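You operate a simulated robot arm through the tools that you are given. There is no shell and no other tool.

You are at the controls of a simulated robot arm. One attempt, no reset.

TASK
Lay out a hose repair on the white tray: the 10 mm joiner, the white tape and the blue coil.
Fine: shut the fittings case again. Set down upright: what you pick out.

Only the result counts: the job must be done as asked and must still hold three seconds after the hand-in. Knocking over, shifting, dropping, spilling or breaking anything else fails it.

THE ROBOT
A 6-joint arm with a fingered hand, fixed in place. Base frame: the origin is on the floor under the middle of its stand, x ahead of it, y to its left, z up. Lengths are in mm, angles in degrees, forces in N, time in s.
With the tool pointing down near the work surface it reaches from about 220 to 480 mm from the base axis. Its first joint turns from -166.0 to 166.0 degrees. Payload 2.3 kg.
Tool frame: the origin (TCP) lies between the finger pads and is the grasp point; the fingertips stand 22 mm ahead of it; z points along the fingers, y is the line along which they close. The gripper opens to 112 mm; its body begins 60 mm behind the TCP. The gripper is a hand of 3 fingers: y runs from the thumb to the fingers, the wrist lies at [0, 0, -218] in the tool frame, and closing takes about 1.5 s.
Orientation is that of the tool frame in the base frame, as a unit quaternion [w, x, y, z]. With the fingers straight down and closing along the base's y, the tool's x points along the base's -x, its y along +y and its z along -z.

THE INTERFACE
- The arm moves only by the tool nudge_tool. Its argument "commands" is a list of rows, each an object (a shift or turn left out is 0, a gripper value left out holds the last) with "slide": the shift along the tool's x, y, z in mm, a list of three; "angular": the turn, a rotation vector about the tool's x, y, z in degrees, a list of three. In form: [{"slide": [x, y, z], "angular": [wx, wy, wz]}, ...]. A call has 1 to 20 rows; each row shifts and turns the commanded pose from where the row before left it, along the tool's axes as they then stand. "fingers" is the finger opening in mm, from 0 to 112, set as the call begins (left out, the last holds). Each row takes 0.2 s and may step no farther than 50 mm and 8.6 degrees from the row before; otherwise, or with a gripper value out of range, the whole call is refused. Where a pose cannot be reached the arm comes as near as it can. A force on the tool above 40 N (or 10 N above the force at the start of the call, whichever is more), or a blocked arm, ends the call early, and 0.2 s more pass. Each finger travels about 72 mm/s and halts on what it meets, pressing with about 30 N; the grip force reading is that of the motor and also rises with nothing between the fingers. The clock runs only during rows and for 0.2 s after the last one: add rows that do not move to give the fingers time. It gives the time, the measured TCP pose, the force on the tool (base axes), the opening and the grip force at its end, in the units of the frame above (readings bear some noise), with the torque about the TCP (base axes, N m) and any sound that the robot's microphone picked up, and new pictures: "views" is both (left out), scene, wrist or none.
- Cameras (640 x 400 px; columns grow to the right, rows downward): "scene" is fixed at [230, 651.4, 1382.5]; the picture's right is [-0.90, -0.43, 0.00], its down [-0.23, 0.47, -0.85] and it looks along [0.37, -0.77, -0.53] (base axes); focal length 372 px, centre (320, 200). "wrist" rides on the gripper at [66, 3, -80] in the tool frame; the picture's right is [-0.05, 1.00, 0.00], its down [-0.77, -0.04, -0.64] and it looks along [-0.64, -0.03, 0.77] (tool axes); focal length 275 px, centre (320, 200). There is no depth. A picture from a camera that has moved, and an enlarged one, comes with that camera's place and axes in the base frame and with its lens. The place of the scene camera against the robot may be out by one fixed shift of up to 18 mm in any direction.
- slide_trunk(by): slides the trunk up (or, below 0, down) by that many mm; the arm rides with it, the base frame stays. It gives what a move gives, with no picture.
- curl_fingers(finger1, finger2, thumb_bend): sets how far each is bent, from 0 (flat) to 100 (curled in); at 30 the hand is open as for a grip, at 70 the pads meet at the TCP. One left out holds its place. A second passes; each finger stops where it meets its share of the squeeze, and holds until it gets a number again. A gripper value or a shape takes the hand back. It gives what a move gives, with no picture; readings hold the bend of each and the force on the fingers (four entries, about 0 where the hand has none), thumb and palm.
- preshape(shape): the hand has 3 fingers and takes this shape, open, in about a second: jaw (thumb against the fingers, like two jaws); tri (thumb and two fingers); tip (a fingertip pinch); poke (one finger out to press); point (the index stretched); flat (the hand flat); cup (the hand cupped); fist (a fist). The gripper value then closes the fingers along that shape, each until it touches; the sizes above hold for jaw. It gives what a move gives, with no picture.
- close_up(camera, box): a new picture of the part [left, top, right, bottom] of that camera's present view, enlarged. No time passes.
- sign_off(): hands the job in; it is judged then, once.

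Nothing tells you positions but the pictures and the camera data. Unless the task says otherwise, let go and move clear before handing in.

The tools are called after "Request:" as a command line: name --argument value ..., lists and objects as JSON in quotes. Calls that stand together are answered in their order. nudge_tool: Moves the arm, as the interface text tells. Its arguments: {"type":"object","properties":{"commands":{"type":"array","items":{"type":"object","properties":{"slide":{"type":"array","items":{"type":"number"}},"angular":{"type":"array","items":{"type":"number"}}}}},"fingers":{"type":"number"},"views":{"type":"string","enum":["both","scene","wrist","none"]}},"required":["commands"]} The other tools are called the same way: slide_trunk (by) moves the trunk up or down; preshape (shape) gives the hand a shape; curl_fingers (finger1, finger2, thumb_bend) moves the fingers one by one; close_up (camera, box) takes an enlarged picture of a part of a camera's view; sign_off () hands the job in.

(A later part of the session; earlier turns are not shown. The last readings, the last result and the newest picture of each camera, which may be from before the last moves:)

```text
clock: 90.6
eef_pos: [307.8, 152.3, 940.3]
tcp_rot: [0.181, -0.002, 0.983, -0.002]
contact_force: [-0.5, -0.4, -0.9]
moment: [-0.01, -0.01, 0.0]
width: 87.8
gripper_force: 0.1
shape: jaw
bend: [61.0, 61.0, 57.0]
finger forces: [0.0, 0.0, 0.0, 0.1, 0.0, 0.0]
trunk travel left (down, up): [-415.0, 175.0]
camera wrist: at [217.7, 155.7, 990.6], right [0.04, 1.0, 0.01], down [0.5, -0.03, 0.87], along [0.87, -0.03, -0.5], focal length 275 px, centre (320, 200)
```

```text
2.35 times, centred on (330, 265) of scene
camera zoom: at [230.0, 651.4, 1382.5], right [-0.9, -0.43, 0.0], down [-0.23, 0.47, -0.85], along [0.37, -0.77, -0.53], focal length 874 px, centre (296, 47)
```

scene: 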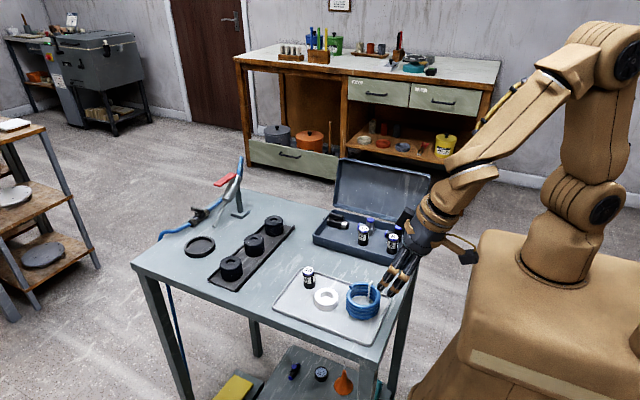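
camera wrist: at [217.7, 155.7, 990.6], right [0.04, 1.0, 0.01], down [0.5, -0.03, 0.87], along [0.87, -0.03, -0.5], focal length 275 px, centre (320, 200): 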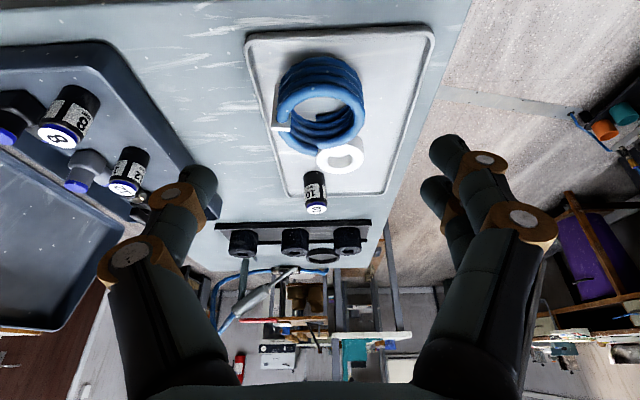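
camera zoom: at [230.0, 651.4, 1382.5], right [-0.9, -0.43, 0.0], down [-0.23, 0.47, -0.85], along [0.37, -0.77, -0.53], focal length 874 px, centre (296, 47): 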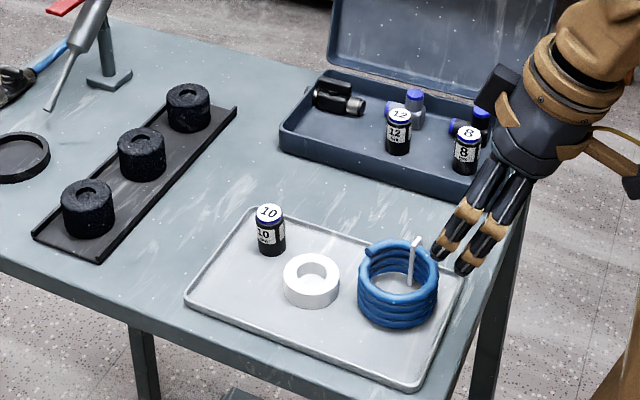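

All three items are on the tray and standing properly. Now I'll shut the case: raise the trunk, bring the tool vertical, and move up and over behind the lid to re-hook the handle.

Request:
slide_trunk --by 90

Request:
nudge_tool --commands '[{"slide": [0, 0, 0], "angular": [0, 7, 0]}, {"slide": [0, 0, 0], "angular": [0, 7, 0]}, {"slide": [0, 0, 0], "angular": [0, 6.8, 0]}, {"slide": [-15, -45, 0]}, {"slide": [-15, -45, 0]}, {"slide": [-15, -45, 0]}, {"slide": [-15, -45, 0]}, {"slide": [-15, -45, 0]}, {"slide": [-15, -45, 0]}, {"slide": [-15, -45, 0]}, {"slide": [0, 0, 0]}, {"slide": [0, 0, 0]}]' --fingers 42 --views "both"

```text
clock: 91.8
eef_pos: [307.2, 150.8, 1029.7]
tcp_rot: [0.179, -0.001, 0.984, -0.003]
contact_force: [1.0, -0.2, 0.5]
moment: [0.02, -0.02, -0.01]
width: 87.9
gripper_force: 0.1
shape: jaw
bend: [61.0, 61.0, 57.0]
finger forces: [0.0, 0.0, 0.0, 0.0, 0.0, 0.0]
trunk travel left (down, up): [-505.0, 85.0]
```

```text
clock: 94.4
eef_pos: [415.6, -165.4, 1032.8]
tcp_rot: [0.0, -0.001, 1.0, -0.003]
contact_force: [-0.8, -0.5, -0.7]
moment: [0.0, -0.02, 0.0]
width: 42.4
gripper_force: 0.1
shape: jaw
bend: [73.0, 73.0, 70.0]
finger forces: [0.0, 0.1, 0.1, 0.1, 0.0, 0.0]
trunk travel left (down, up): [-505.0, 85.0]
camera wrist: at [350.7, -162.1, 1111.6], right [0.04, 1.0, 0.0], down [0.77, -0.03, 0.64], along [0.64, -0.03, -0.77], focal length 275 px, centre (320, 200)
```

scene: 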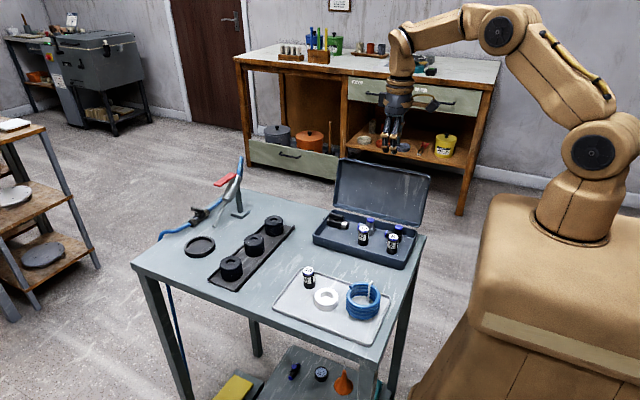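
wrist: 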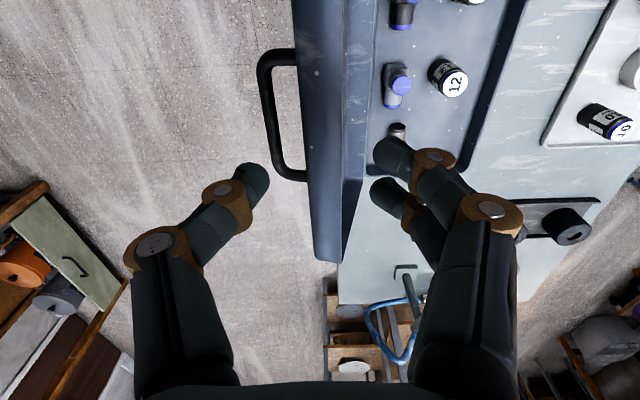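

The handle bar is now at about y≈−199, z≈914, with the lid leaning back. I'll tilt the hand about 10° to line up with the lid and move to a pre-insertion point above the bar.

Request:
nudge_tool --commands '[{"slide": [0, 0, 0], "angular": [-5, 0, 0]}, {"slide": [0, 0, 0], "angular": [-5, 0, 0]}, {"slide": [-2, -33.5, 6.8]}, {"slide": [-2, -33.5, 6.8]}, {"slide": [0, 0, 0]}, {"slide": [0, 0, 0]}]' --views "both"

Request:
close_up --camera "wrist" --box '[200, 20, 440, 220]'

```text
clock: 95.8
eef_pos: [419.3, -218.6, 1003.6]
tcp_rot: [0.001, -0.001, 0.996, 0.085]
contact_force: [0.4, -0.3, -0.4]
moment: [0.0, 0.03, 0.01]
width: 42.2
gripper_force: 0.0
shape: jaw
bend: [73.0, 73.0, 70.0]
finger forces: [0.0, 0.0, 0.0, 0.0, 0.0, 0.0]
out of reach, approached as far as the arm can: row 4
trunk travel left (down, up): [-505.0, 85.0]
camera wrist: at [352.0, -227.8, 1082.1], right [0.05, 0.98, 0.17], down [0.77, -0.14, 0.62], along [0.64, 0.1, -0.77], focal length 275 px, centre (320, 200)
```

scene: 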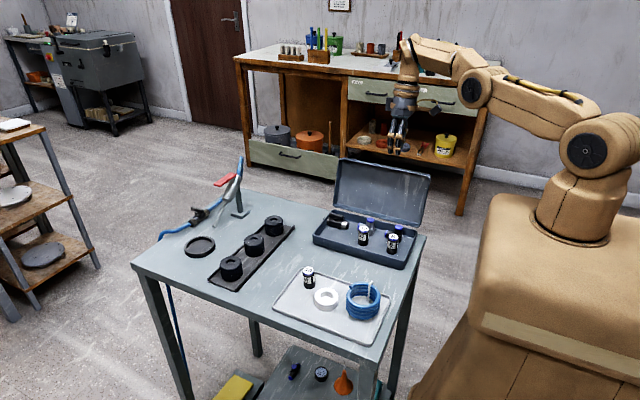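
wrist: 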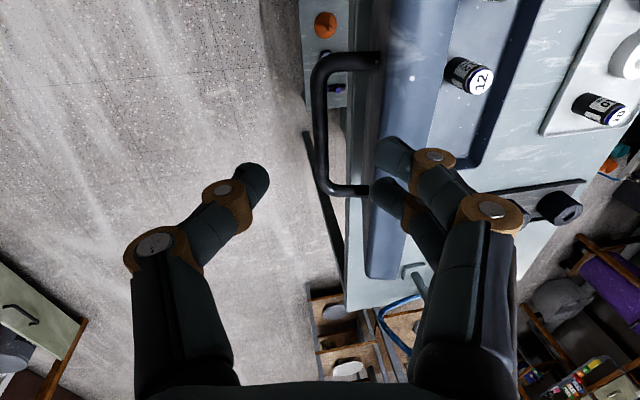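

```text
2.00 times, centred on (320, 120) of wrist
camera zoom: at [352.0, -227.8, 1082.1], right [0.05, 0.98, 0.17], down [0.77, -0.14, 0.62], along [0.64, 0.1, -0.77], focal length 551 px, centre (320, 360)
```

zoom: 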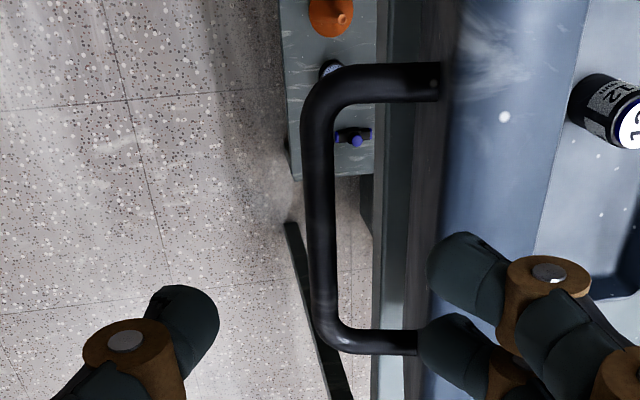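

The lid rests at about 107°. It's nearly balanced, so I can nudge it forward easily. Plan: with the hand vertical and a small opening, lower the fingertips just above the bar, push the lid's top edge forward to about 90°, then drop the fingers into the handle loop.

Request:
nudge_tool --commands '[{"slide": [0, 0, 0], "angular": [5, 0, 0]}, {"slide": [0, 0, 0], "angular": [4.8, 0, 0]}, {"slide": [-8, 0, 0]}, {"slide": [0, 0, 20]}, {"slide": [0, 0, 0]}]' --fingers 24 --views "both"

Request:
close_up --camera "wrist" --box '[200, 20, 440, 220]'

```text
clock: 97.0
eef_pos: [415.9, -245.0, 1015.9]
tcp_rot: [0.0, 0.0, 1.0, -0.001]
contact_force: [0.6, -0.5, 0.4]
moment: [0.01, -0.01, -0.01]
width: 24.5
gripper_force: 0.0
shape: jaw
bend: [73.0, 73.0, 70.0]
finger forces: [0.0, 0.0, 0.0, 0.1, 0.0, 0.1]
out of reach, approached as far as the arm can: row 2
trunk travel left (down, up): [-505.0, 85.0]
camera wrist: at [350.6, -242.2, 1095.7], right [0.04, 1.0, 0.0], down [0.77, -0.03, 0.64], along [0.63, -0.03, -0.77], focal length 275 px, centre (320, 200)
```

scene: 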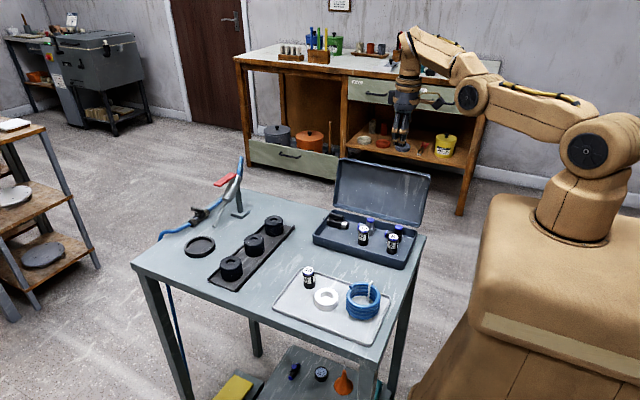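
wrist: 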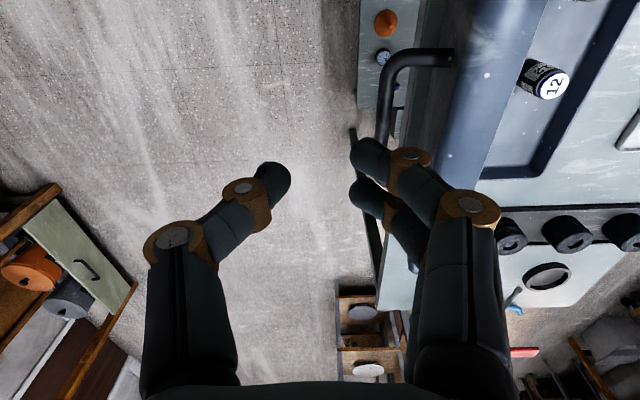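

```text
2.00 times, centred on (320, 120) of wrist
camera zoom: at [350.6, -242.2, 1095.7], right [0.04, 1.0, 0.0], down [0.77, -0.03, 0.64], along [0.63, -0.03, -0.77], focal length 551 px, centre (320, 360)
```

zoom: 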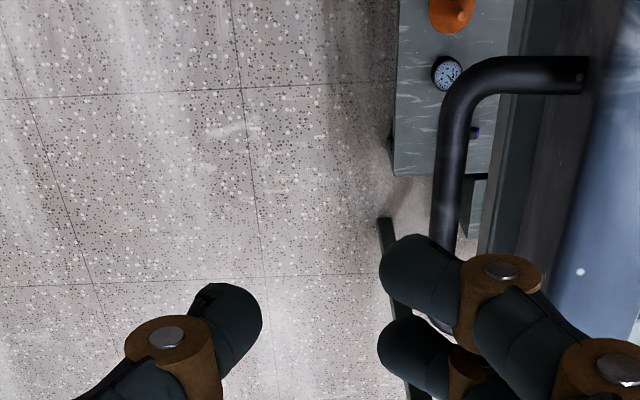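

Request:
nudge_tool --commands '[{"slide": [-7, 12, 10]}, {"slide": [-7, 12, 10]}, {"slide": [0, 0, 20]}, {"slide": [0, 0, 20]}, {"slide": [0, 0, 0]}]' --views "both"

Request:
close_up --camera "wrist" --box '[200, 20, 440, 220]'

```text
clock: 98.2
eef_pos: [435.9, -227.6, 956.0]
tcp_rot: [-0.002, -0.001, 1.0, 0.001]
contact_force: [-0.2, -0.4, 0.2]
moment: [0.0, 0.03, -0.04]
width: 24.2
gripper_force: 0.1
shape: jaw
bend: [73.0, 73.0, 70.0]
finger forces: [0.1, 0.1, 0.0, 0.0, 0.0, 0.1]
out of reach, approached as far as the arm can: row 1, 3
trunk travel left (down, up): [-505.0, 85.0]
camera wrist: at [371.2, -223.9, 1035.5], right [0.05, 1.0, 0.0], down [0.77, -0.03, 0.63], along [0.63, -0.03, -0.77], focal length 275 px, centre (320, 200)
```

scene: 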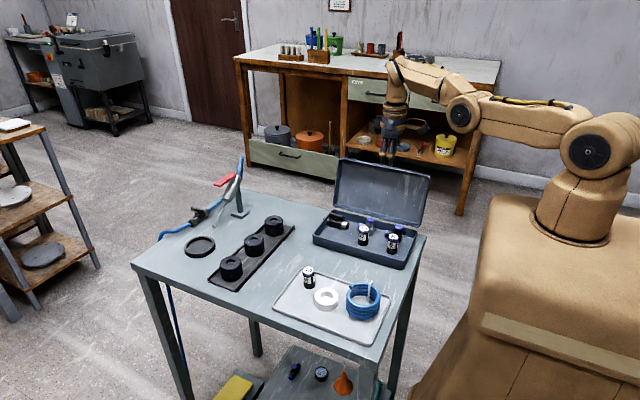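
wrist: 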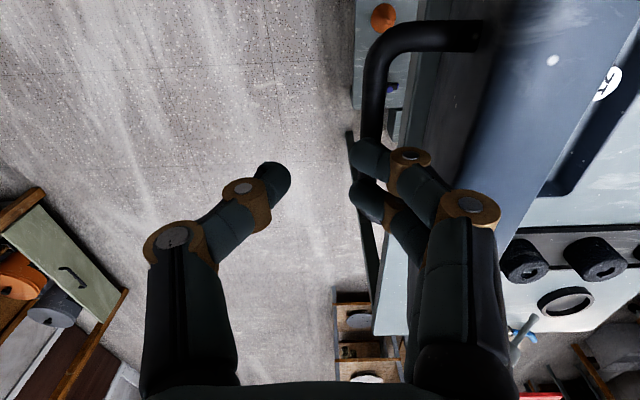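

```text
2.00 times, centred on (320, 120) of wrist
camera zoom: at [371.2, -223.9, 1035.5], right [0.05, 1.0, 0.0], down [0.77, -0.03, 0.63], along [0.63, -0.03, -0.77], focal length 551 px, centre (320, 360)
```

zoom: 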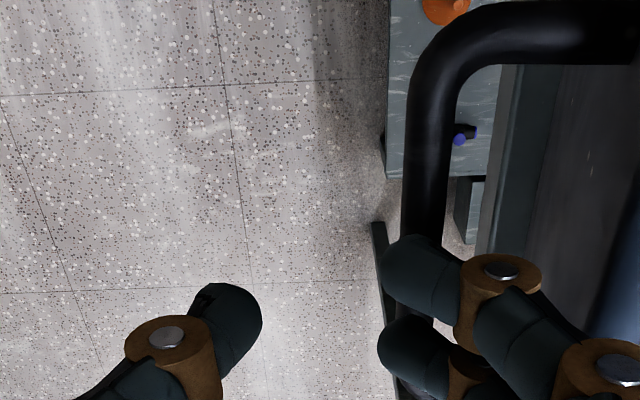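

The bent knuckles are too bulky for the handle gap. A single straight finger inside the loop can control the lid both ways: pushing its face forward, then braking the bar as it falls. I'll rise and try the "poke" shape to see its geometry.

Request:
nudge_tool --commands '[{"slide": [0, 0, -30]}, {"slide": [10, 10, -40]}, {"slide": [0, 0, 0]}]' --views "none"

Request:
preshape --shape "poke"

Request:
nudge_tool --commands '[{"slide": [0, 0, 0]}]' --views "both"

Request:
close_up --camera "scene" --box '[360, 60, 460, 180]'

```text
clock: 99.0
eef_pos: [429.6, -219.0, 1029.6]
tcp_rot: [-0.001, 0.0, 1.0, 0.0]
contact_force: [0.4, -1.2, 0.5]
moment: [0.01, 0.04, -0.01]
width: 24.2
gripper_force: 0.1
shape: jaw
bend: [73.0, 73.0, 70.0]
finger forces: [0.0, 0.1, 0.0, 0.0, 0.0, 0.1]
out of reach, approached as far as the arm can: row 2
trunk travel left (down, up): [-505.0, 85.0]
```

```text
clock: 99.9
eef_pos: [430.1, -219.2, 1028.6]
tcp_rot: [0.0, -0.002, 1.0, 0.0]
contact_force: [-0.5, -0.6, -0.2]
moment: [0.02, 0.0, 0.02]
width: 0.0
gripper_force: 0.0
shape: poke
bend: [100.0, 100.0, 46.0]
finger forces: [0.1, 0.1, 0.0, 0.1, 0.0, 0.0]
trunk travel left (down, up): [-505.0, 85.0]
```

```text
clock: 100.3
eef_pos: [429.5, -219.1, 1027.8]
tcp_rot: [-0.001, -0.001, 1.0, 0.001]
contact_force: [-0.3, -0.3, 0.5]
moment: [0.01, -0.02, -0.01]
width: 0.0
gripper_force: 0.1
shape: poke
bend: [100.0, 100.0, 46.0]
finger forces: [0.1, 0.0, 0.0, 0.0, 0.0, 0.0]
trunk travel left (down, up): [-505.0, 85.0]
camera wrist: at [364.5, -215.5, 1108.2], right [0.04, 1.0, 0.0], down [0.77, -0.03, 0.63], along [0.63, -0.03, -0.77], focal length 275 px, centre (320, 200)
```

scene: 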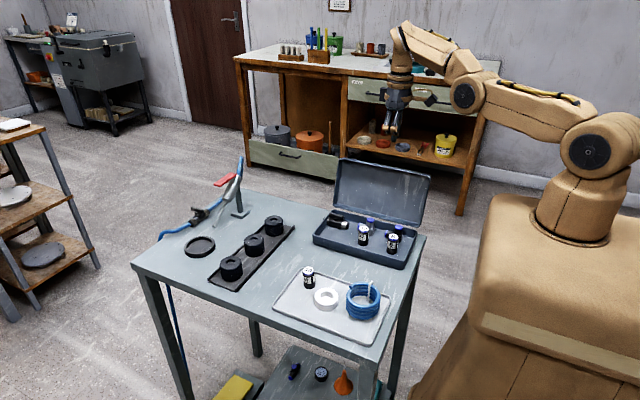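
wrist: 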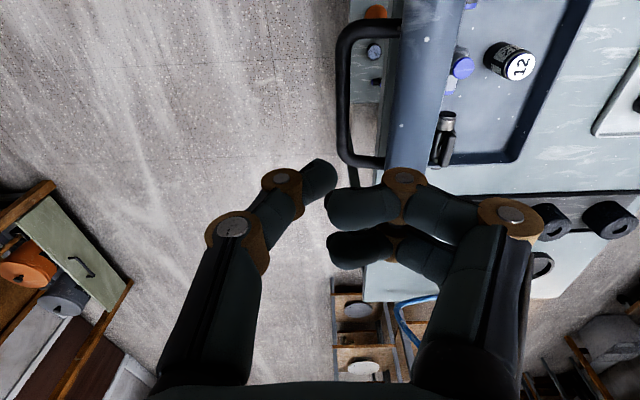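

```text
3.33 times, centred on (410, 120) of scene
camera zoom: at [230.0, 651.4, 1382.5], right [-0.9, -0.43, 0.0], down [-0.23, 0.47, -0.85], along [0.37, -0.77, -0.53], focal length 1238 px, centre (20, 467)
```

zoom: 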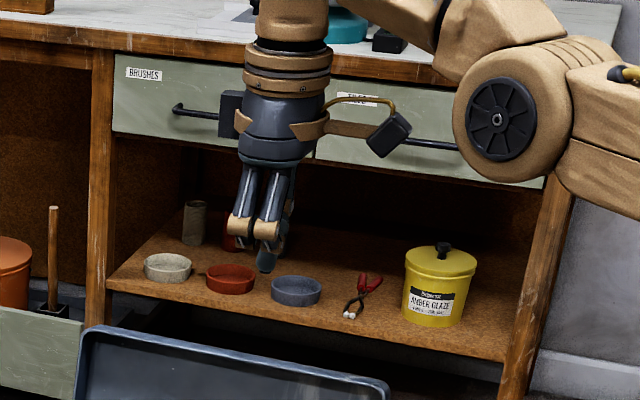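

In "poke" the thumb extends and the fingers curl away. I'll straighten the thumb more and look again.

Request:
curl_fingers --finger1 100 --finger2 100 --thumb_bend 25

Request:
nudge_tool --commands '[{"slide": [0, 0, 0]}]' --views "both"

Request:
close_up --camera "scene" --box '[360, 60, 460, 180]'

```text
clock: 101.3
eef_pos: [430.1, -218.8, 1028.2]
tcp_rot: [-0.001, -0.001, 1.0, 0.0]
contact_force: [-0.2, 0.1, -0.4]
moment: [-0.01, 0.0, 0.02]
width: 48.8
gripper_force: 0.1
shape: fingers
bend: [100.0, 100.0, 25.0]
finger forces: [0.0, 0.0, 0.0, 0.0, 0.0, 0.0]
trunk travel left (down, up): [-505.0, 85.0]
```

```text
clock: 101.7
eef_pos: [429.0, -218.1, 1027.8]
tcp_rot: [0.0, -0.001, 1.0, 0.0]
contact_force: [-0.5, 0.3, -0.4]
moment: [0.01, 0.01, 0.0]
width: 48.3
gripper_force: 0.1
shape: fingers
bend: [100.0, 100.0, 25.0]
finger forces: [0.1, 0.0, 0.0, 0.1, 0.1, 0.0]
trunk travel left (down, up): [-505.0, 85.0]
camera wrist: at [364.5, -215.5, 1108.2], right [0.04, 1.0, 0.0], down [0.77, -0.03, 0.63], along [0.63, -0.03, -0.77], focal length 275 px, centre (320, 200)
```

scene: 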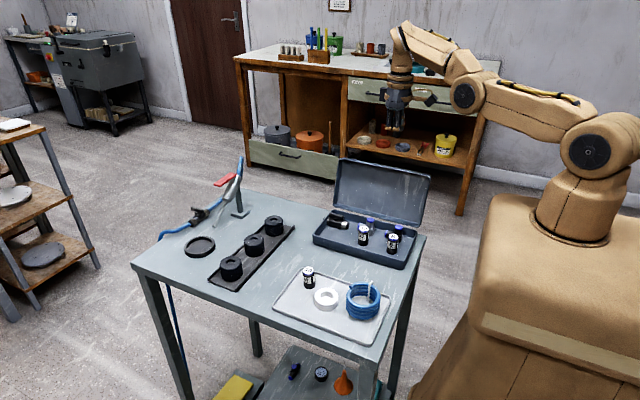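
wrist: 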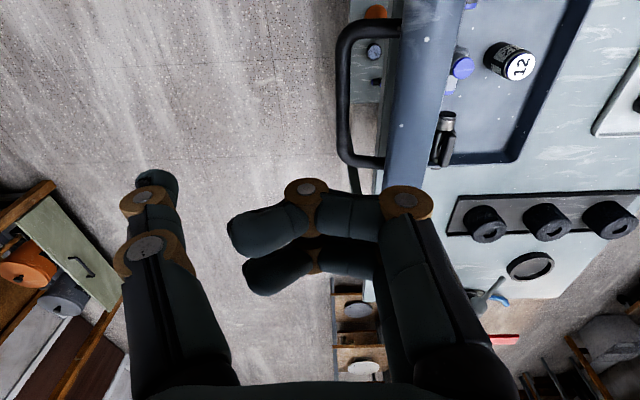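

```text
3.33 times, centred on (410, 120) of scene
camera zoom: at [230.0, 651.4, 1382.5], right [-0.9, -0.43, 0.0], down [-0.23, 0.47, -0.85], along [0.37, -0.77, -0.53], focal length 1238 px, centre (20, 467)
```

zoom: 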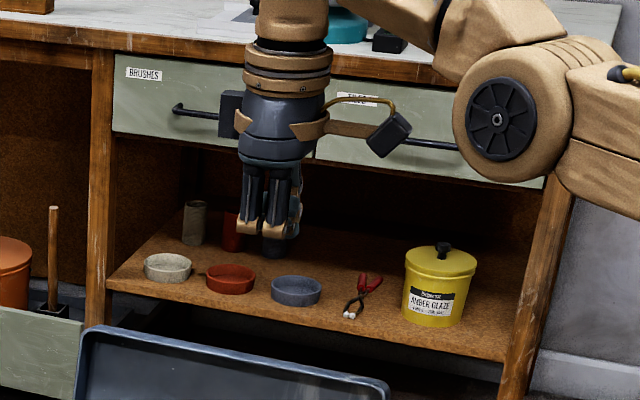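

The straightened thumb makes a good pin. I'll yaw the hand about −105° so the thumb sits on the +x side and is thin in y, then look at it relative to the handle loop.

Request:
nudge_tool --commands '[{"slide": [0, 0, -5], "angular": [0, 0, -8.1]}, {"slide": [0, 0, 0], "angular": [0, 0, -8.1]}, {"slide": [0, 0, 0], "angular": [0, 0, -8.1]}, {"slide": [0, 0, 0], "angular": [0, 0, -8.1]}, {"slide": [0, 0, 0], "angular": [0, 0, -8.1]}, {"slide": [0, 0, 0], "angular": [0, 0, -8.1]}, {"slide": [0, 0, 0], "angular": [0, 0, -8.1]}, {"slide": [0, 0, 0], "angular": [0, 0, -8.1]}, {"slide": [0, 0, 0], "angular": [0, 0, -8.1]}, {"slide": [0, 0, 0], "angular": [0, 0, -8.1]}, {"slide": [0, 0, 0], "angular": [0, 0, -8.1]}, {"slide": [0, 0, 0], "angular": [0, 0, -8.1]}, {"slide": [0, 0, 0], "angular": [0, 0, -8.1]}, {"slide": [0, 0, 0]}]' --views "both"

```text
clock: 103.4
eef_pos: [386.6, -72.3, 969.1]
tcp_rot: [0.005, -0.483, 0.876, -0.015]
contact_force: [-21.3, 1.4, 42.4]
moment: [-1.95, -3.0, -0.86]
width: 57.2
gripper_force: 21.3
shape: fingers
bend: [100.0, 100.0, 0.0]
finger forces: [0.0, 0.1, 0.0, 0.0, 42.5, 0.0]
out of reach, approached as far as the arm can: row 1, 3, 4, 5, 6, 7, 8
trunk travel left (down, up): [-505.0, 85.0]
stopped in row 8: the force on the tool passed its limit at 48 N (the readings are from after the stop); the commanded pose is now the measured one
camera wrist: at [347.0, -123.9, 1049.7], right [-0.82, 0.57, -0.03], down [0.43, 0.65, 0.63], along [0.38, 0.5, -0.78], focal length 275 px, centre (320, 200)
```

scene: 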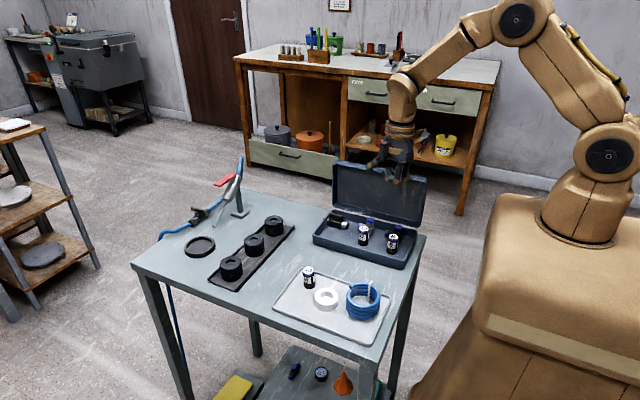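
wrist: 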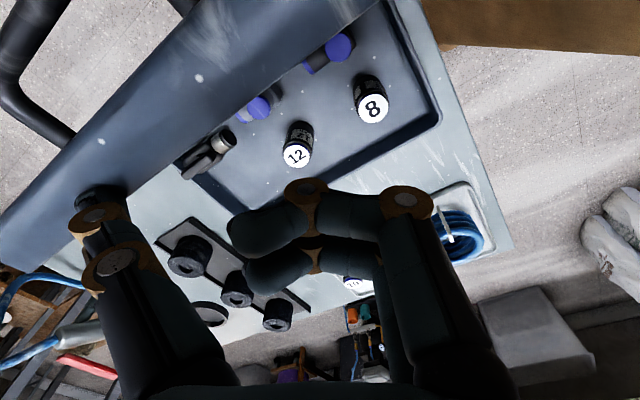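

The yaw ran into a joint limit and the arm deviated, pressing the thumb on the lid's top edge. I'll lift straight up immediately and inspect.

Request:
nudge_tool --commands '[{"slide": [0, 0, -10]}, {"slide": [0, 0, -20]}, {"slide": [0, 0, -30]}, {"slide": [0, 0, 0]}]' --views "both"

Request:
close_up --camera "scene" --box '[290, 150, 450, 280]'

```text
clock: 104.4
eef_pos: [390.0, -54.7, 1015.9]
tcp_rot: [-0.001, -0.482, 0.876, -0.013]
contact_force: [0.6, -0.3, -0.5]
moment: [0.02, 0.01, -0.02]
width: 48.8
gripper_force: 0.0
shape: fingers
bend: [100.0, 100.0, 25.0]
finger forces: [0.1, 0.1, 0.0, 0.1, 0.0, 0.1]
out of reach, approached as far as the arm can: row 2, 3
trunk travel left (down, up): [-505.0, 85.0]
camera wrist: at [351.5, -107.3, 1096.9], right [-0.82, 0.57, -0.02], down [0.44, 0.65, 0.62], along [0.37, 0.5, -0.78], focal length 275 px, centre (320, 200)
```

scene: 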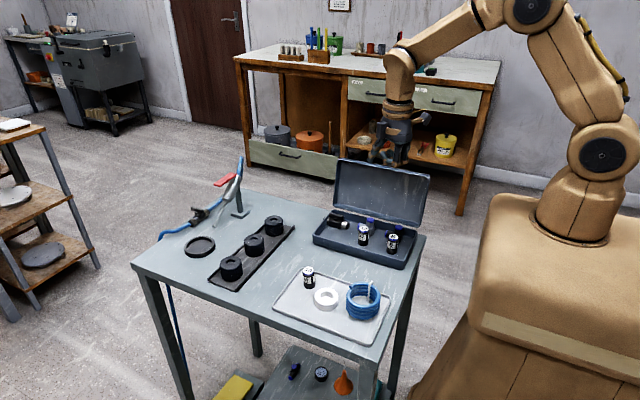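
wrist: 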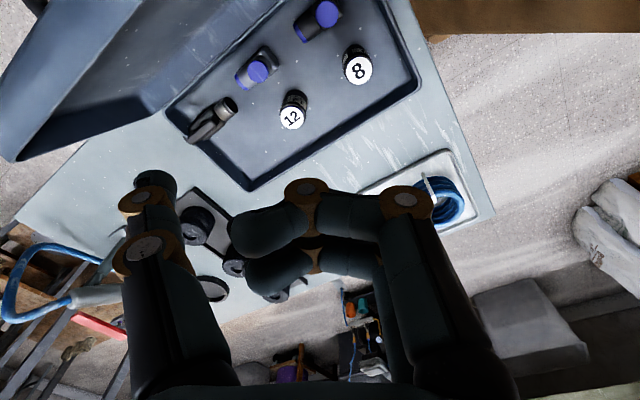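

```text
3.08 times, centred on (370, 215) of scene
camera zoom: at [230.0, 651.4, 1382.5], right [-0.9, -0.43, 0.0], down [-0.23, 0.47, -0.85], along [0.37, -0.77, -0.53], focal length 1143 px, centre (166, 154)
```

zoom: 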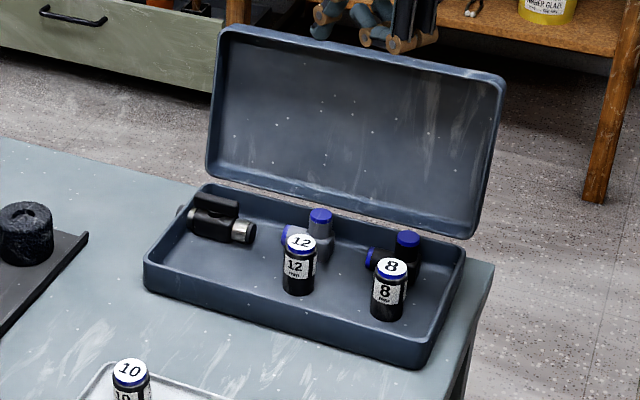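

The case and its contents haven't moved. Negative yaw is limited, so I'll go back to nominal and use positive yaw with a single straight index finger as the pin instead.

Request:
nudge_tool --commands '[{"slide": [0, 0, 0], "angular": [0, 0, 8.2]}, {"slide": [0, 0, 0], "angular": [0, 0, 8.2]}, {"slide": [0, 0, 0], "angular": [0, 0, 8.2]}, {"slide": [0, 0, 0], "angular": [0, 0, 8.2]}, {"slide": [0, 0, 0], "angular": [0, 0, 8.2]}, {"slide": [0, 0, 0], "angular": [0, 0, 8.2]}, {"slide": [0, 0, 0], "angular": [0, 0, 8.2]}, {"slide": [0, 0, -20]}, {"slide": [0, 0, 0]}]' --views "none"

Request:
curl_fingers --finger1 25 --finger2 100 --thumb_bend 100

Request:
nudge_tool --commands '[{"slide": [0, 0, 0]}]' --views "both"

Request:
close_up --camera "wrist" --box '[120, 100, 560, 400]'

```text
clock: 106.4
eef_pos: [386.9, -55.8, 1035.8]
tcp_rot: [0.005, -0.004, 1.0, -0.01]
contact_force: [0.0, -0.3, 0.0]
moment: [-0.01, 0.02, -0.02]
width: 48.7
gripper_force: 0.1
shape: fingers
bend: [100.0, 100.0, 25.0]
finger forces: [0.0, 0.0, 0.1, 0.0, 0.1, 0.0]
trunk travel left (down, up): [-505.0, 85.0]
```

```text
clock: 107.4
eef_pos: [387.8, -55.9, 1036.0]
tcp_rot: [0.004, -0.004, 1.0, -0.011]
contact_force: [0.3, 0.2, -0.7]
moment: [0.0, 0.02, 0.03]
width: 41.9
gripper_force: 0.0
shape: fingers
bend: [25.0, 100.0, 91.0]
finger forces: [0.1, 0.0, 0.0, 0.0, 0.0, 0.0]
trunk travel left (down, up): [-505.0, 85.0]
```

```text
clock: 107.8
eef_pos: [388.9, -55.4, 1035.6]
tcp_rot: [0.004, -0.003, 1.0, -0.01]
contact_force: [-0.1, -0.1, -0.4]
moment: [0.03, -0.01, 0.01]
width: 41.9
gripper_force: 0.1
shape: fingers
bend: [25.0, 100.0, 91.0]
finger forces: [0.0, 0.0, 0.1, 0.1, 0.0, 0.0]
trunk travel left (down, up): [-505.0, 85.0]
camera wrist: at [321.1, -50.9, 1114.3], right [0.04, 1.0, -0.02], down [0.77, -0.02, 0.64], along [0.64, -0.04, -0.77], focal length 275 px, centre (320, 200)
```

scene: 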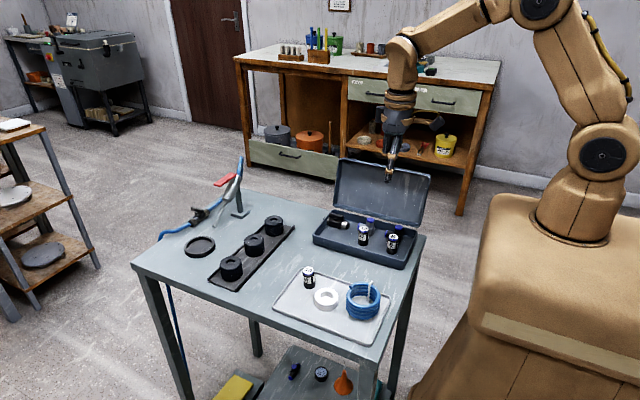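
wrist: 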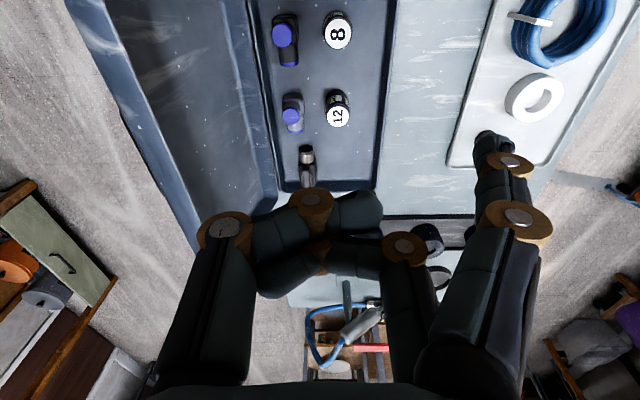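

```text
1.33 times, centred on (340, 250) of wrist
camera zoom: at [321.1, -50.9, 1114.3], right [0.04, 1.0, -0.02], down [0.77, -0.02, 0.64], along [0.64, -0.04, -0.77], focal length 367 px, centre (293, 133)
```

zoom: 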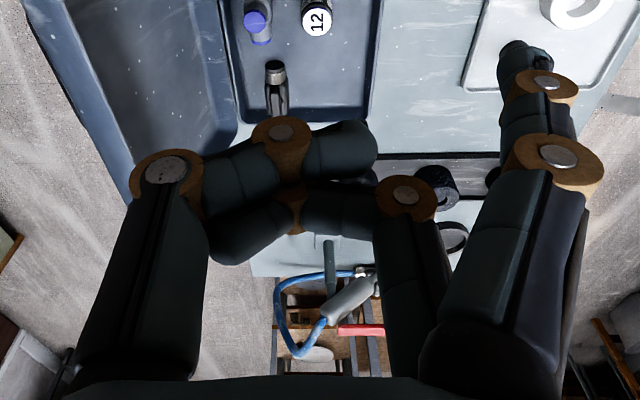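

Finger 1 is now a straight pin and the rest is curled away. I'll yaw +75° and move, staying high, to a point behind the lid.

Request:
nudge_tool --commands '[{"slide": [0, 0, 0], "angular": [-1.1, 0, 0]}, {"slide": [0, 0, 0], "angular": [0, 0, 8.4]}, {"slide": [0, 0, 0], "angular": [0, 0, 8.4]}, {"slide": [0, 0, 0], "angular": [0, 0, 8.4]}, {"slide": [0, 0, 0], "angular": [0, 0, 8.4]}, {"slide": [0, 0, 0], "angular": [0, 0, 8.4]}, {"slide": [0, 0, 0], "angular": [0, 0, 8.4]}, {"slide": [0, 0, 0], "angular": [0, 0, 8.4]}, {"slide": [0, 0, 0], "angular": [0, 0, 8.4]}, {"slide": [0, 0, 0], "angular": [0, 0, 7.8]}, {"slide": [0, 0, 0]}]' --views "none"

Request:
nudge_tool --commands '[{"slide": [-38.9, -21, 0]}, {"slide": [-38.9, -21, 0]}, {"slide": [-38.9, -21, 0]}, {"slide": [-38.9, -21, 0]}, {"slide": [0, 0, 0]}]' --views "both"

```text
clock: 110.2
eef_pos: [387.5, -55.0, 1036.4]
tcp_rot: [0.003, 0.607, 0.795, 0.003]
contact_force: [0.7, -0.6, 0.6]
moment: [-0.03, 0.01, -0.02]
width: 42.1
gripper_force: 0.1
shape: fingers
bend: [25.0, 100.0, 91.0]
finger forces: [0.1, 0.0, 0.0, 0.0, 0.0, 0.0]
trunk travel left (down, up): [-505.0, 85.0]
```

```text
clock: 111.4
eef_pos: [351.1, -227.4, 1036.8]
tcp_rot: [0.003, 0.606, 0.796, 0.002]
contact_force: [0.3, 0.0, 0.3]
moment: [0.01, 0.01, 0.03]
width: 42.1
gripper_force: 0.0
shape: fingers
bend: [25.0, 100.0, 91.0]
finger forces: [0.0, 0.0, 0.0, 0.1, 0.0, 0.0]
trunk travel left (down, up): [-505.0, 85.0]
camera wrist: at [336.5, -162.1, 1116.8], right [0.98, 0.22, 0.01], down [0.17, -0.75, 0.64], along [0.15, -0.62, -0.77], focal length 275 px, centre (320, 200)
```

scene: 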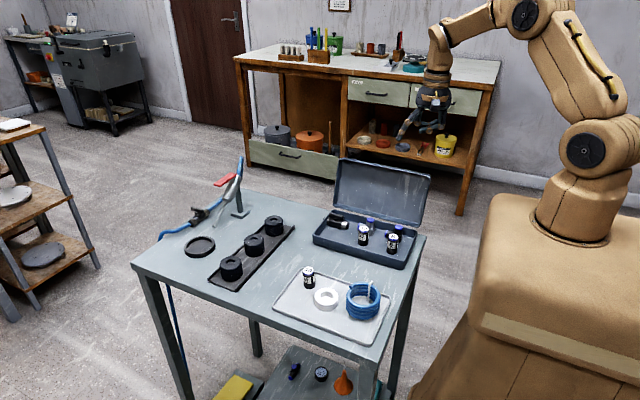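
wrist: 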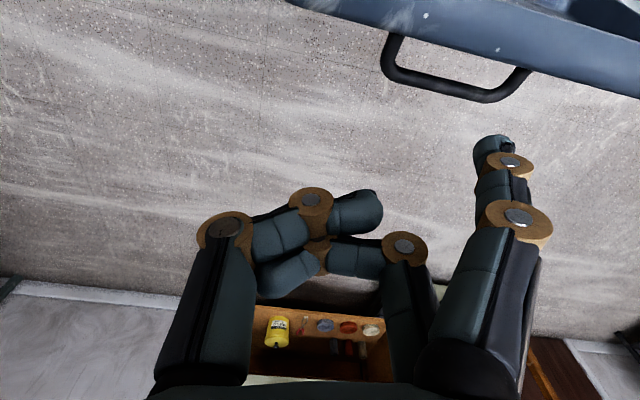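

Request:
nudge_tool --commands '[{"slide": [0, 0, 30]}, {"slide": [0, 0, 30]}, {"slide": [0, 0, 15]}, {"slide": [0, 0, 0]}]' --views "both"

Request:
close_up --camera "wrist" --box '[340, 60, 580, 260]'

```text
clock: 112.4
eef_pos: [350.7, -229.9, 963.5]
tcp_rot: [0.003, 0.606, 0.796, 0.003]
contact_force: [0.3, 0.7, -0.6]
moment: [0.01, 0.0, -0.05]
width: 41.9
gripper_force: 0.1
shape: fingers
bend: [25.0, 100.0, 91.0]
finger forces: [0.0, 0.0, 0.0, 0.0, 0.0, 0.1]
trunk travel left (down, up): [-505.0, 85.0]
camera wrist: at [335.4, -164.2, 1042.2], right [0.98, 0.22, 0.01], down [0.16, -0.75, 0.64], along [0.15, -0.62, -0.77], focal length 275 px, centre (320, 200)
```

scene: 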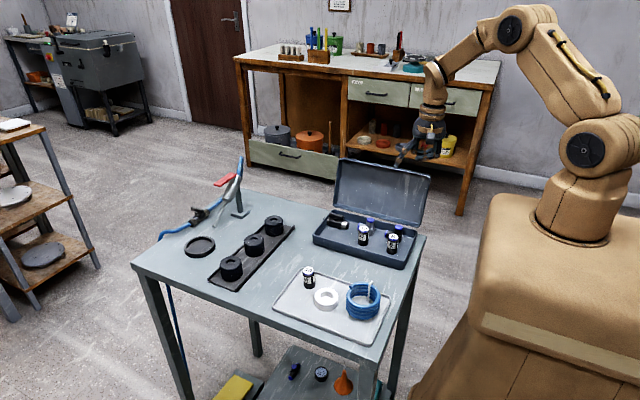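
wrist: 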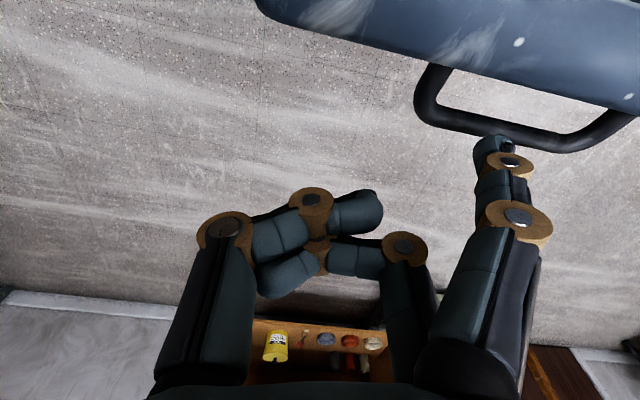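

```text
2.00 times, centred on (460, 160) of wrist
camera zoom: at [335.4, -164.2, 1042.2], right [0.98, 0.22, 0.01], down [0.16, -0.75, 0.64], along [0.15, -0.62, -0.77], focal length 551 px, centre (40, 280)
```

zoom: 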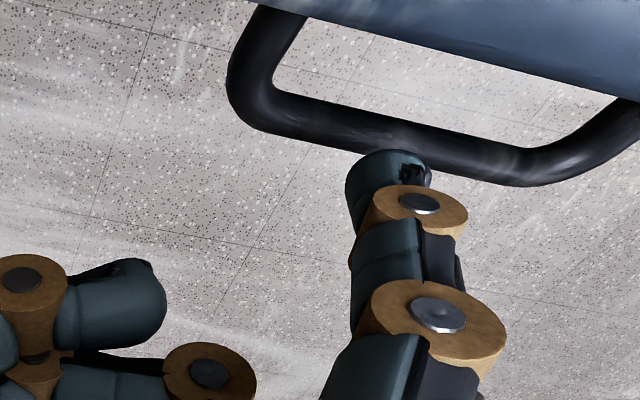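

The view is excellent: the pin is just above the bar and behind the lid. I'll push gently in +y to bring the lid forward.

Request:
nudge_tool --commands '[{"slide": [4.83, 1.3, 0]}, {"slide": [4.83, 1.3, 0]}, {"slide": [4.83, 1.3, 0]}, {"slide": [4.83, 1.3, 0]}, {"slide": [4.83, 1.3, 0]}, {"slide": [0, 0, 0]}]' --views "both"

Request:
close_up --camera "wrist" --box '[340, 60, 580, 260]'

```text
clock: 113.8
eef_pos: [349.0, -203.5, 960.6]
tcp_rot: [0.003, 0.607, 0.795, 0.003]
contact_force: [-0.2, -1.7, 0.6]
moment: [-0.02, -0.01, -0.02]
width: 42.0
gripper_force: 0.1
shape: fingers
bend: [25.0, 100.0, 91.0]
finger forces: [0.4, 0.1, 0.0, 0.1, 0.1, 0.0]
trunk travel left (down, up): [-505.0, 85.0]
camera wrist: at [334.3, -137.9, 1040.0], right [0.98, 0.22, 0.01], down [0.16, -0.75, 0.64], along [0.15, -0.62, -0.77], focal length 275 px, centre (320, 200)
```

scene: 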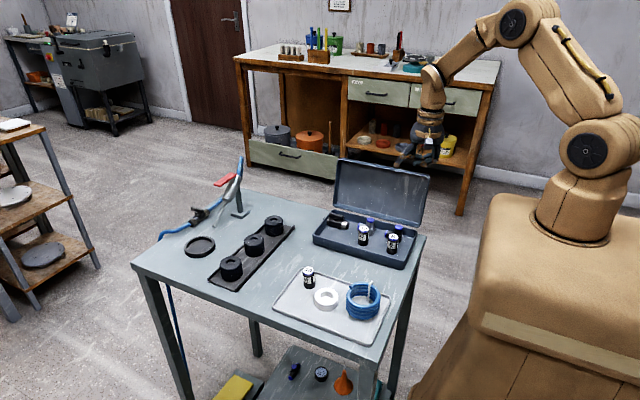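
wrist: 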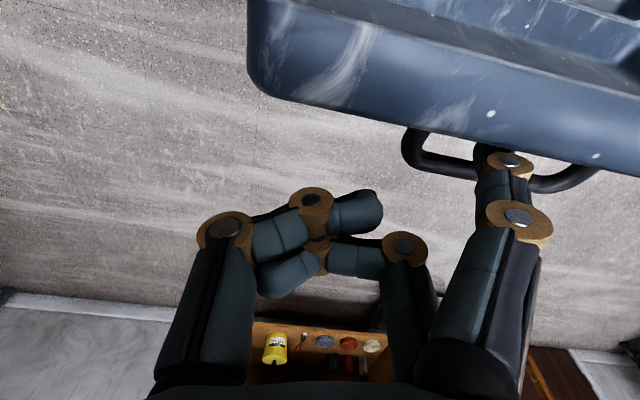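

```text
2.00 times, centred on (460, 160) of wrist
camera zoom: at [334.3, -137.9, 1040.0], right [0.98, 0.22, 0.01], down [0.16, -0.75, 0.64], along [0.15, -0.62, -0.77], focal length 551 px, centre (40, 280)
```

zoom: 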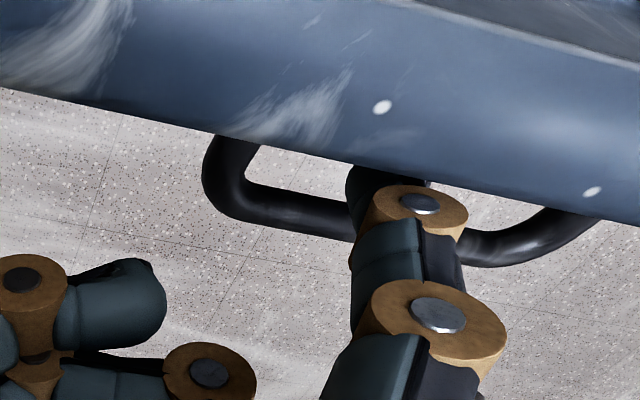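

Request:
nudge_tool --commands '[{"slide": [4.83, 1.3, 0]}, {"slide": [4.83, 1.3, 0]}, {"slide": [4.83, 1.3, 0]}, {"slide": [2.9, 0.8, 0]}, {"slide": [0, 0, 0]}]' --views "both"

Request:
close_up --camera "wrist" --box '[340, 60, 580, 260]'

```text
clock: 115.0
eef_pos: [348.6, -184.0, 961.3]
tcp_rot: [0.004, 0.605, 0.796, 0.003]
contact_force: [0.2, -0.3, 0.8]
moment: [0.03, -0.01, 0.01]
width: 42.1
gripper_force: 0.5
shape: fingers
bend: [25.0, 100.0, 91.0]
finger forces: [0.2, 0.0, 0.0, 0.0, 0.0, 0.1]
trunk travel left (down, up): [-505.0, 85.0]
camera wrist: at [333.6, -119.9, 1039.9], right [0.98, 0.22, 0.01], down [0.16, -0.75, 0.64], along [0.15, -0.62, -0.77], focal length 275 px, centre (320, 200)
```

scene: 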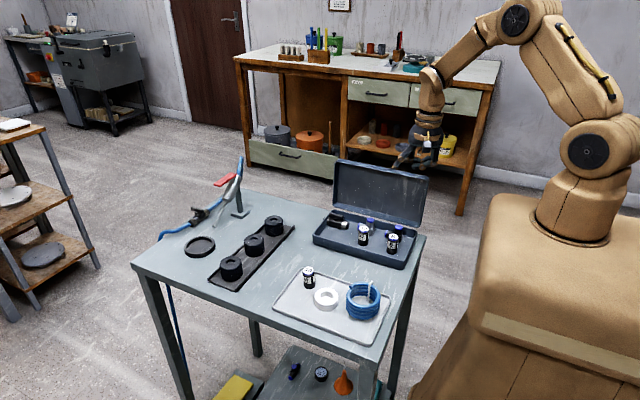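
wrist: 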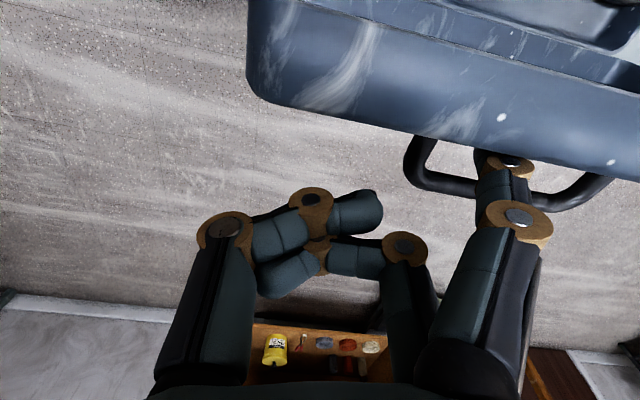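

```text
2.00 times, centred on (460, 160) of wrist
camera zoom: at [333.6, -119.9, 1039.9], right [0.98, 0.22, 0.01], down [0.16, -0.75, 0.64], along [0.15, -0.62, -0.77], focal length 551 px, centre (40, 280)
```

zoom: 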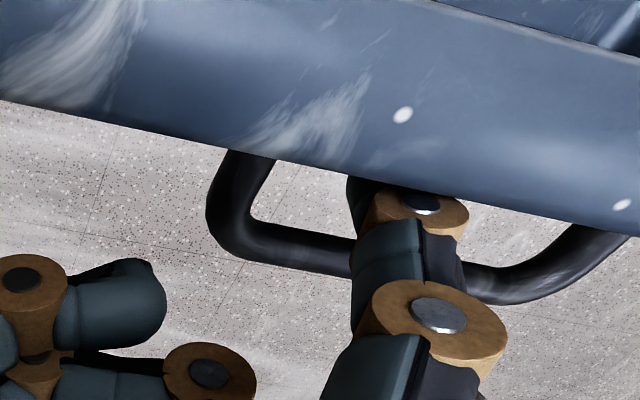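

The lid is near vertical and the pin sits between the bar and the lid face. I'll lower the pin into the handle loop.

Request:
nudge_tool --commands '[{"slide": [0, 0, 6]}, {"slide": [0, 0, 6]}, {"slide": [0, 0, 6]}, {"slide": [0, 0, 0]}]' --views "both"

Request:
close_up --camera "wrist" --box '[340, 60, 580, 260]'

```text
clock: 116.0
eef_pos: [349.1, -185.9, 940.8]
tcp_rot: [0.003, 0.606, 0.795, 0.003]
contact_force: [0.0, 0.2, -0.4]
moment: [-0.01, 0.01, -0.05]
width: 42.2
gripper_force: 0.0
shape: fingers
bend: [25.0, 100.0, 91.0]
finger forces: [0.4, 0.0, 0.0, 0.1, 0.0, 0.0]
trunk travel left (down, up): [-505.0, 85.0]
camera wrist: at [334.8, -120.3, 1020.6], right [0.98, 0.22, 0.01], down [0.16, -0.75, 0.64], along [0.15, -0.62, -0.77], focal length 275 px, centre (320, 200)
```

scene: 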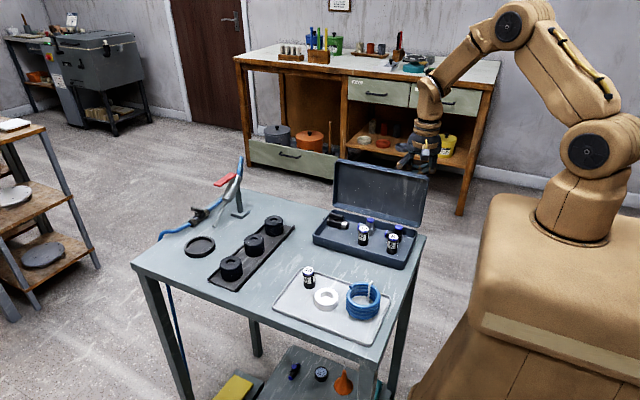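
wrist: 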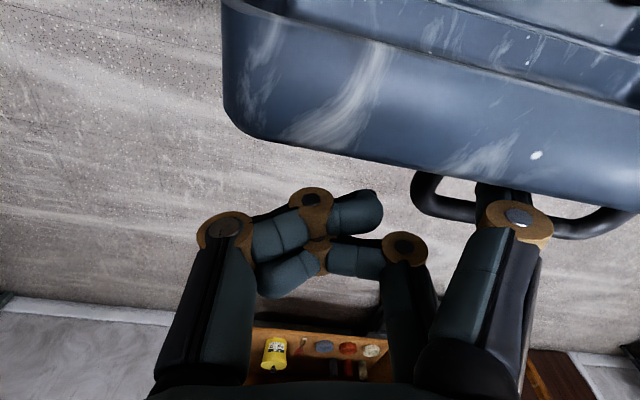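

```text
2.00 times, centred on (460, 160) of wrist
camera zoom: at [334.8, -120.3, 1020.6], right [0.98, 0.22, 0.01], down [0.16, -0.75, 0.64], along [0.15, -0.62, -0.77], focal length 551 px, centre (40, 280)
```

zoom: 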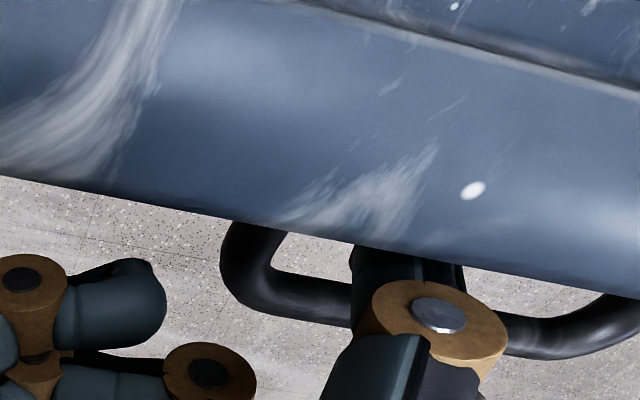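

The pin is inside the loop with no resistance. Now I'll move along the closing arc slowly, first pushing the lid over its balance point.

Request:
nudge_tool --commands '[{"slide": [3.8, 1.0, -3.3]}, {"slide": [3.8, 1.0, -3.3]}, {"slide": [3.8, 1.0, -3.3]}, {"slide": [3.8, 1.0, -3.3]}, {"slide": [0, 0, 0]}]' --views "both"

Request:
close_up --camera "wrist" --box '[340, 60, 580, 260]'

```text
clock: 117.2
eef_pos: [350.5, -167.8, 956.5]
tcp_rot: [0.004, 0.606, 0.796, 0.004]
contact_force: [0.8, 0.0, 0.4]
moment: [0.04, -0.01, 0.03]
width: 42.2
gripper_force: 0.1
shape: fingers
bend: [25.0, 100.0, 91.0]
finger forces: [0.0, 0.0, 0.0, 0.0, 0.0, 0.0]
trunk travel left (down, up): [-505.0, 85.0]
camera wrist: at [335.4, -103.0, 1035.6], right [0.98, 0.22, 0.01], down [0.16, -0.75, 0.64], along [0.15, -0.62, -0.77], focal length 275 px, centre (320, 200)
```

scene: 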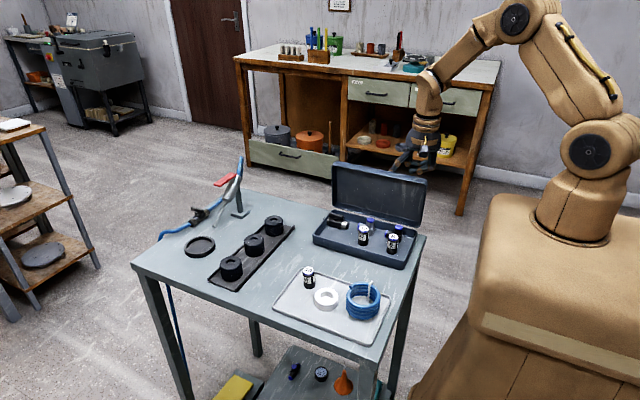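
wrist: 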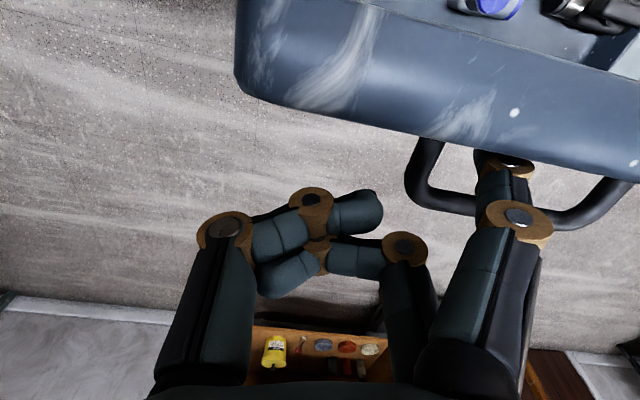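

```text
2.00 times, centred on (460, 160) of wrist
camera zoom: at [335.4, -103.0, 1035.6], right [0.98, 0.22, 0.01], down [0.16, -0.75, 0.64], along [0.15, -0.62, -0.77], focal length 551 px, centre (40, 280)
```

zoom: 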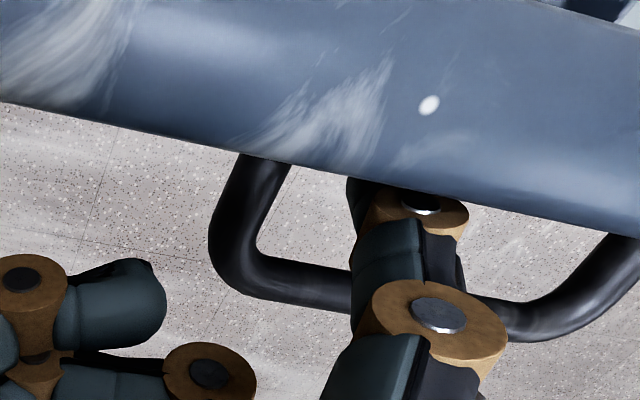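

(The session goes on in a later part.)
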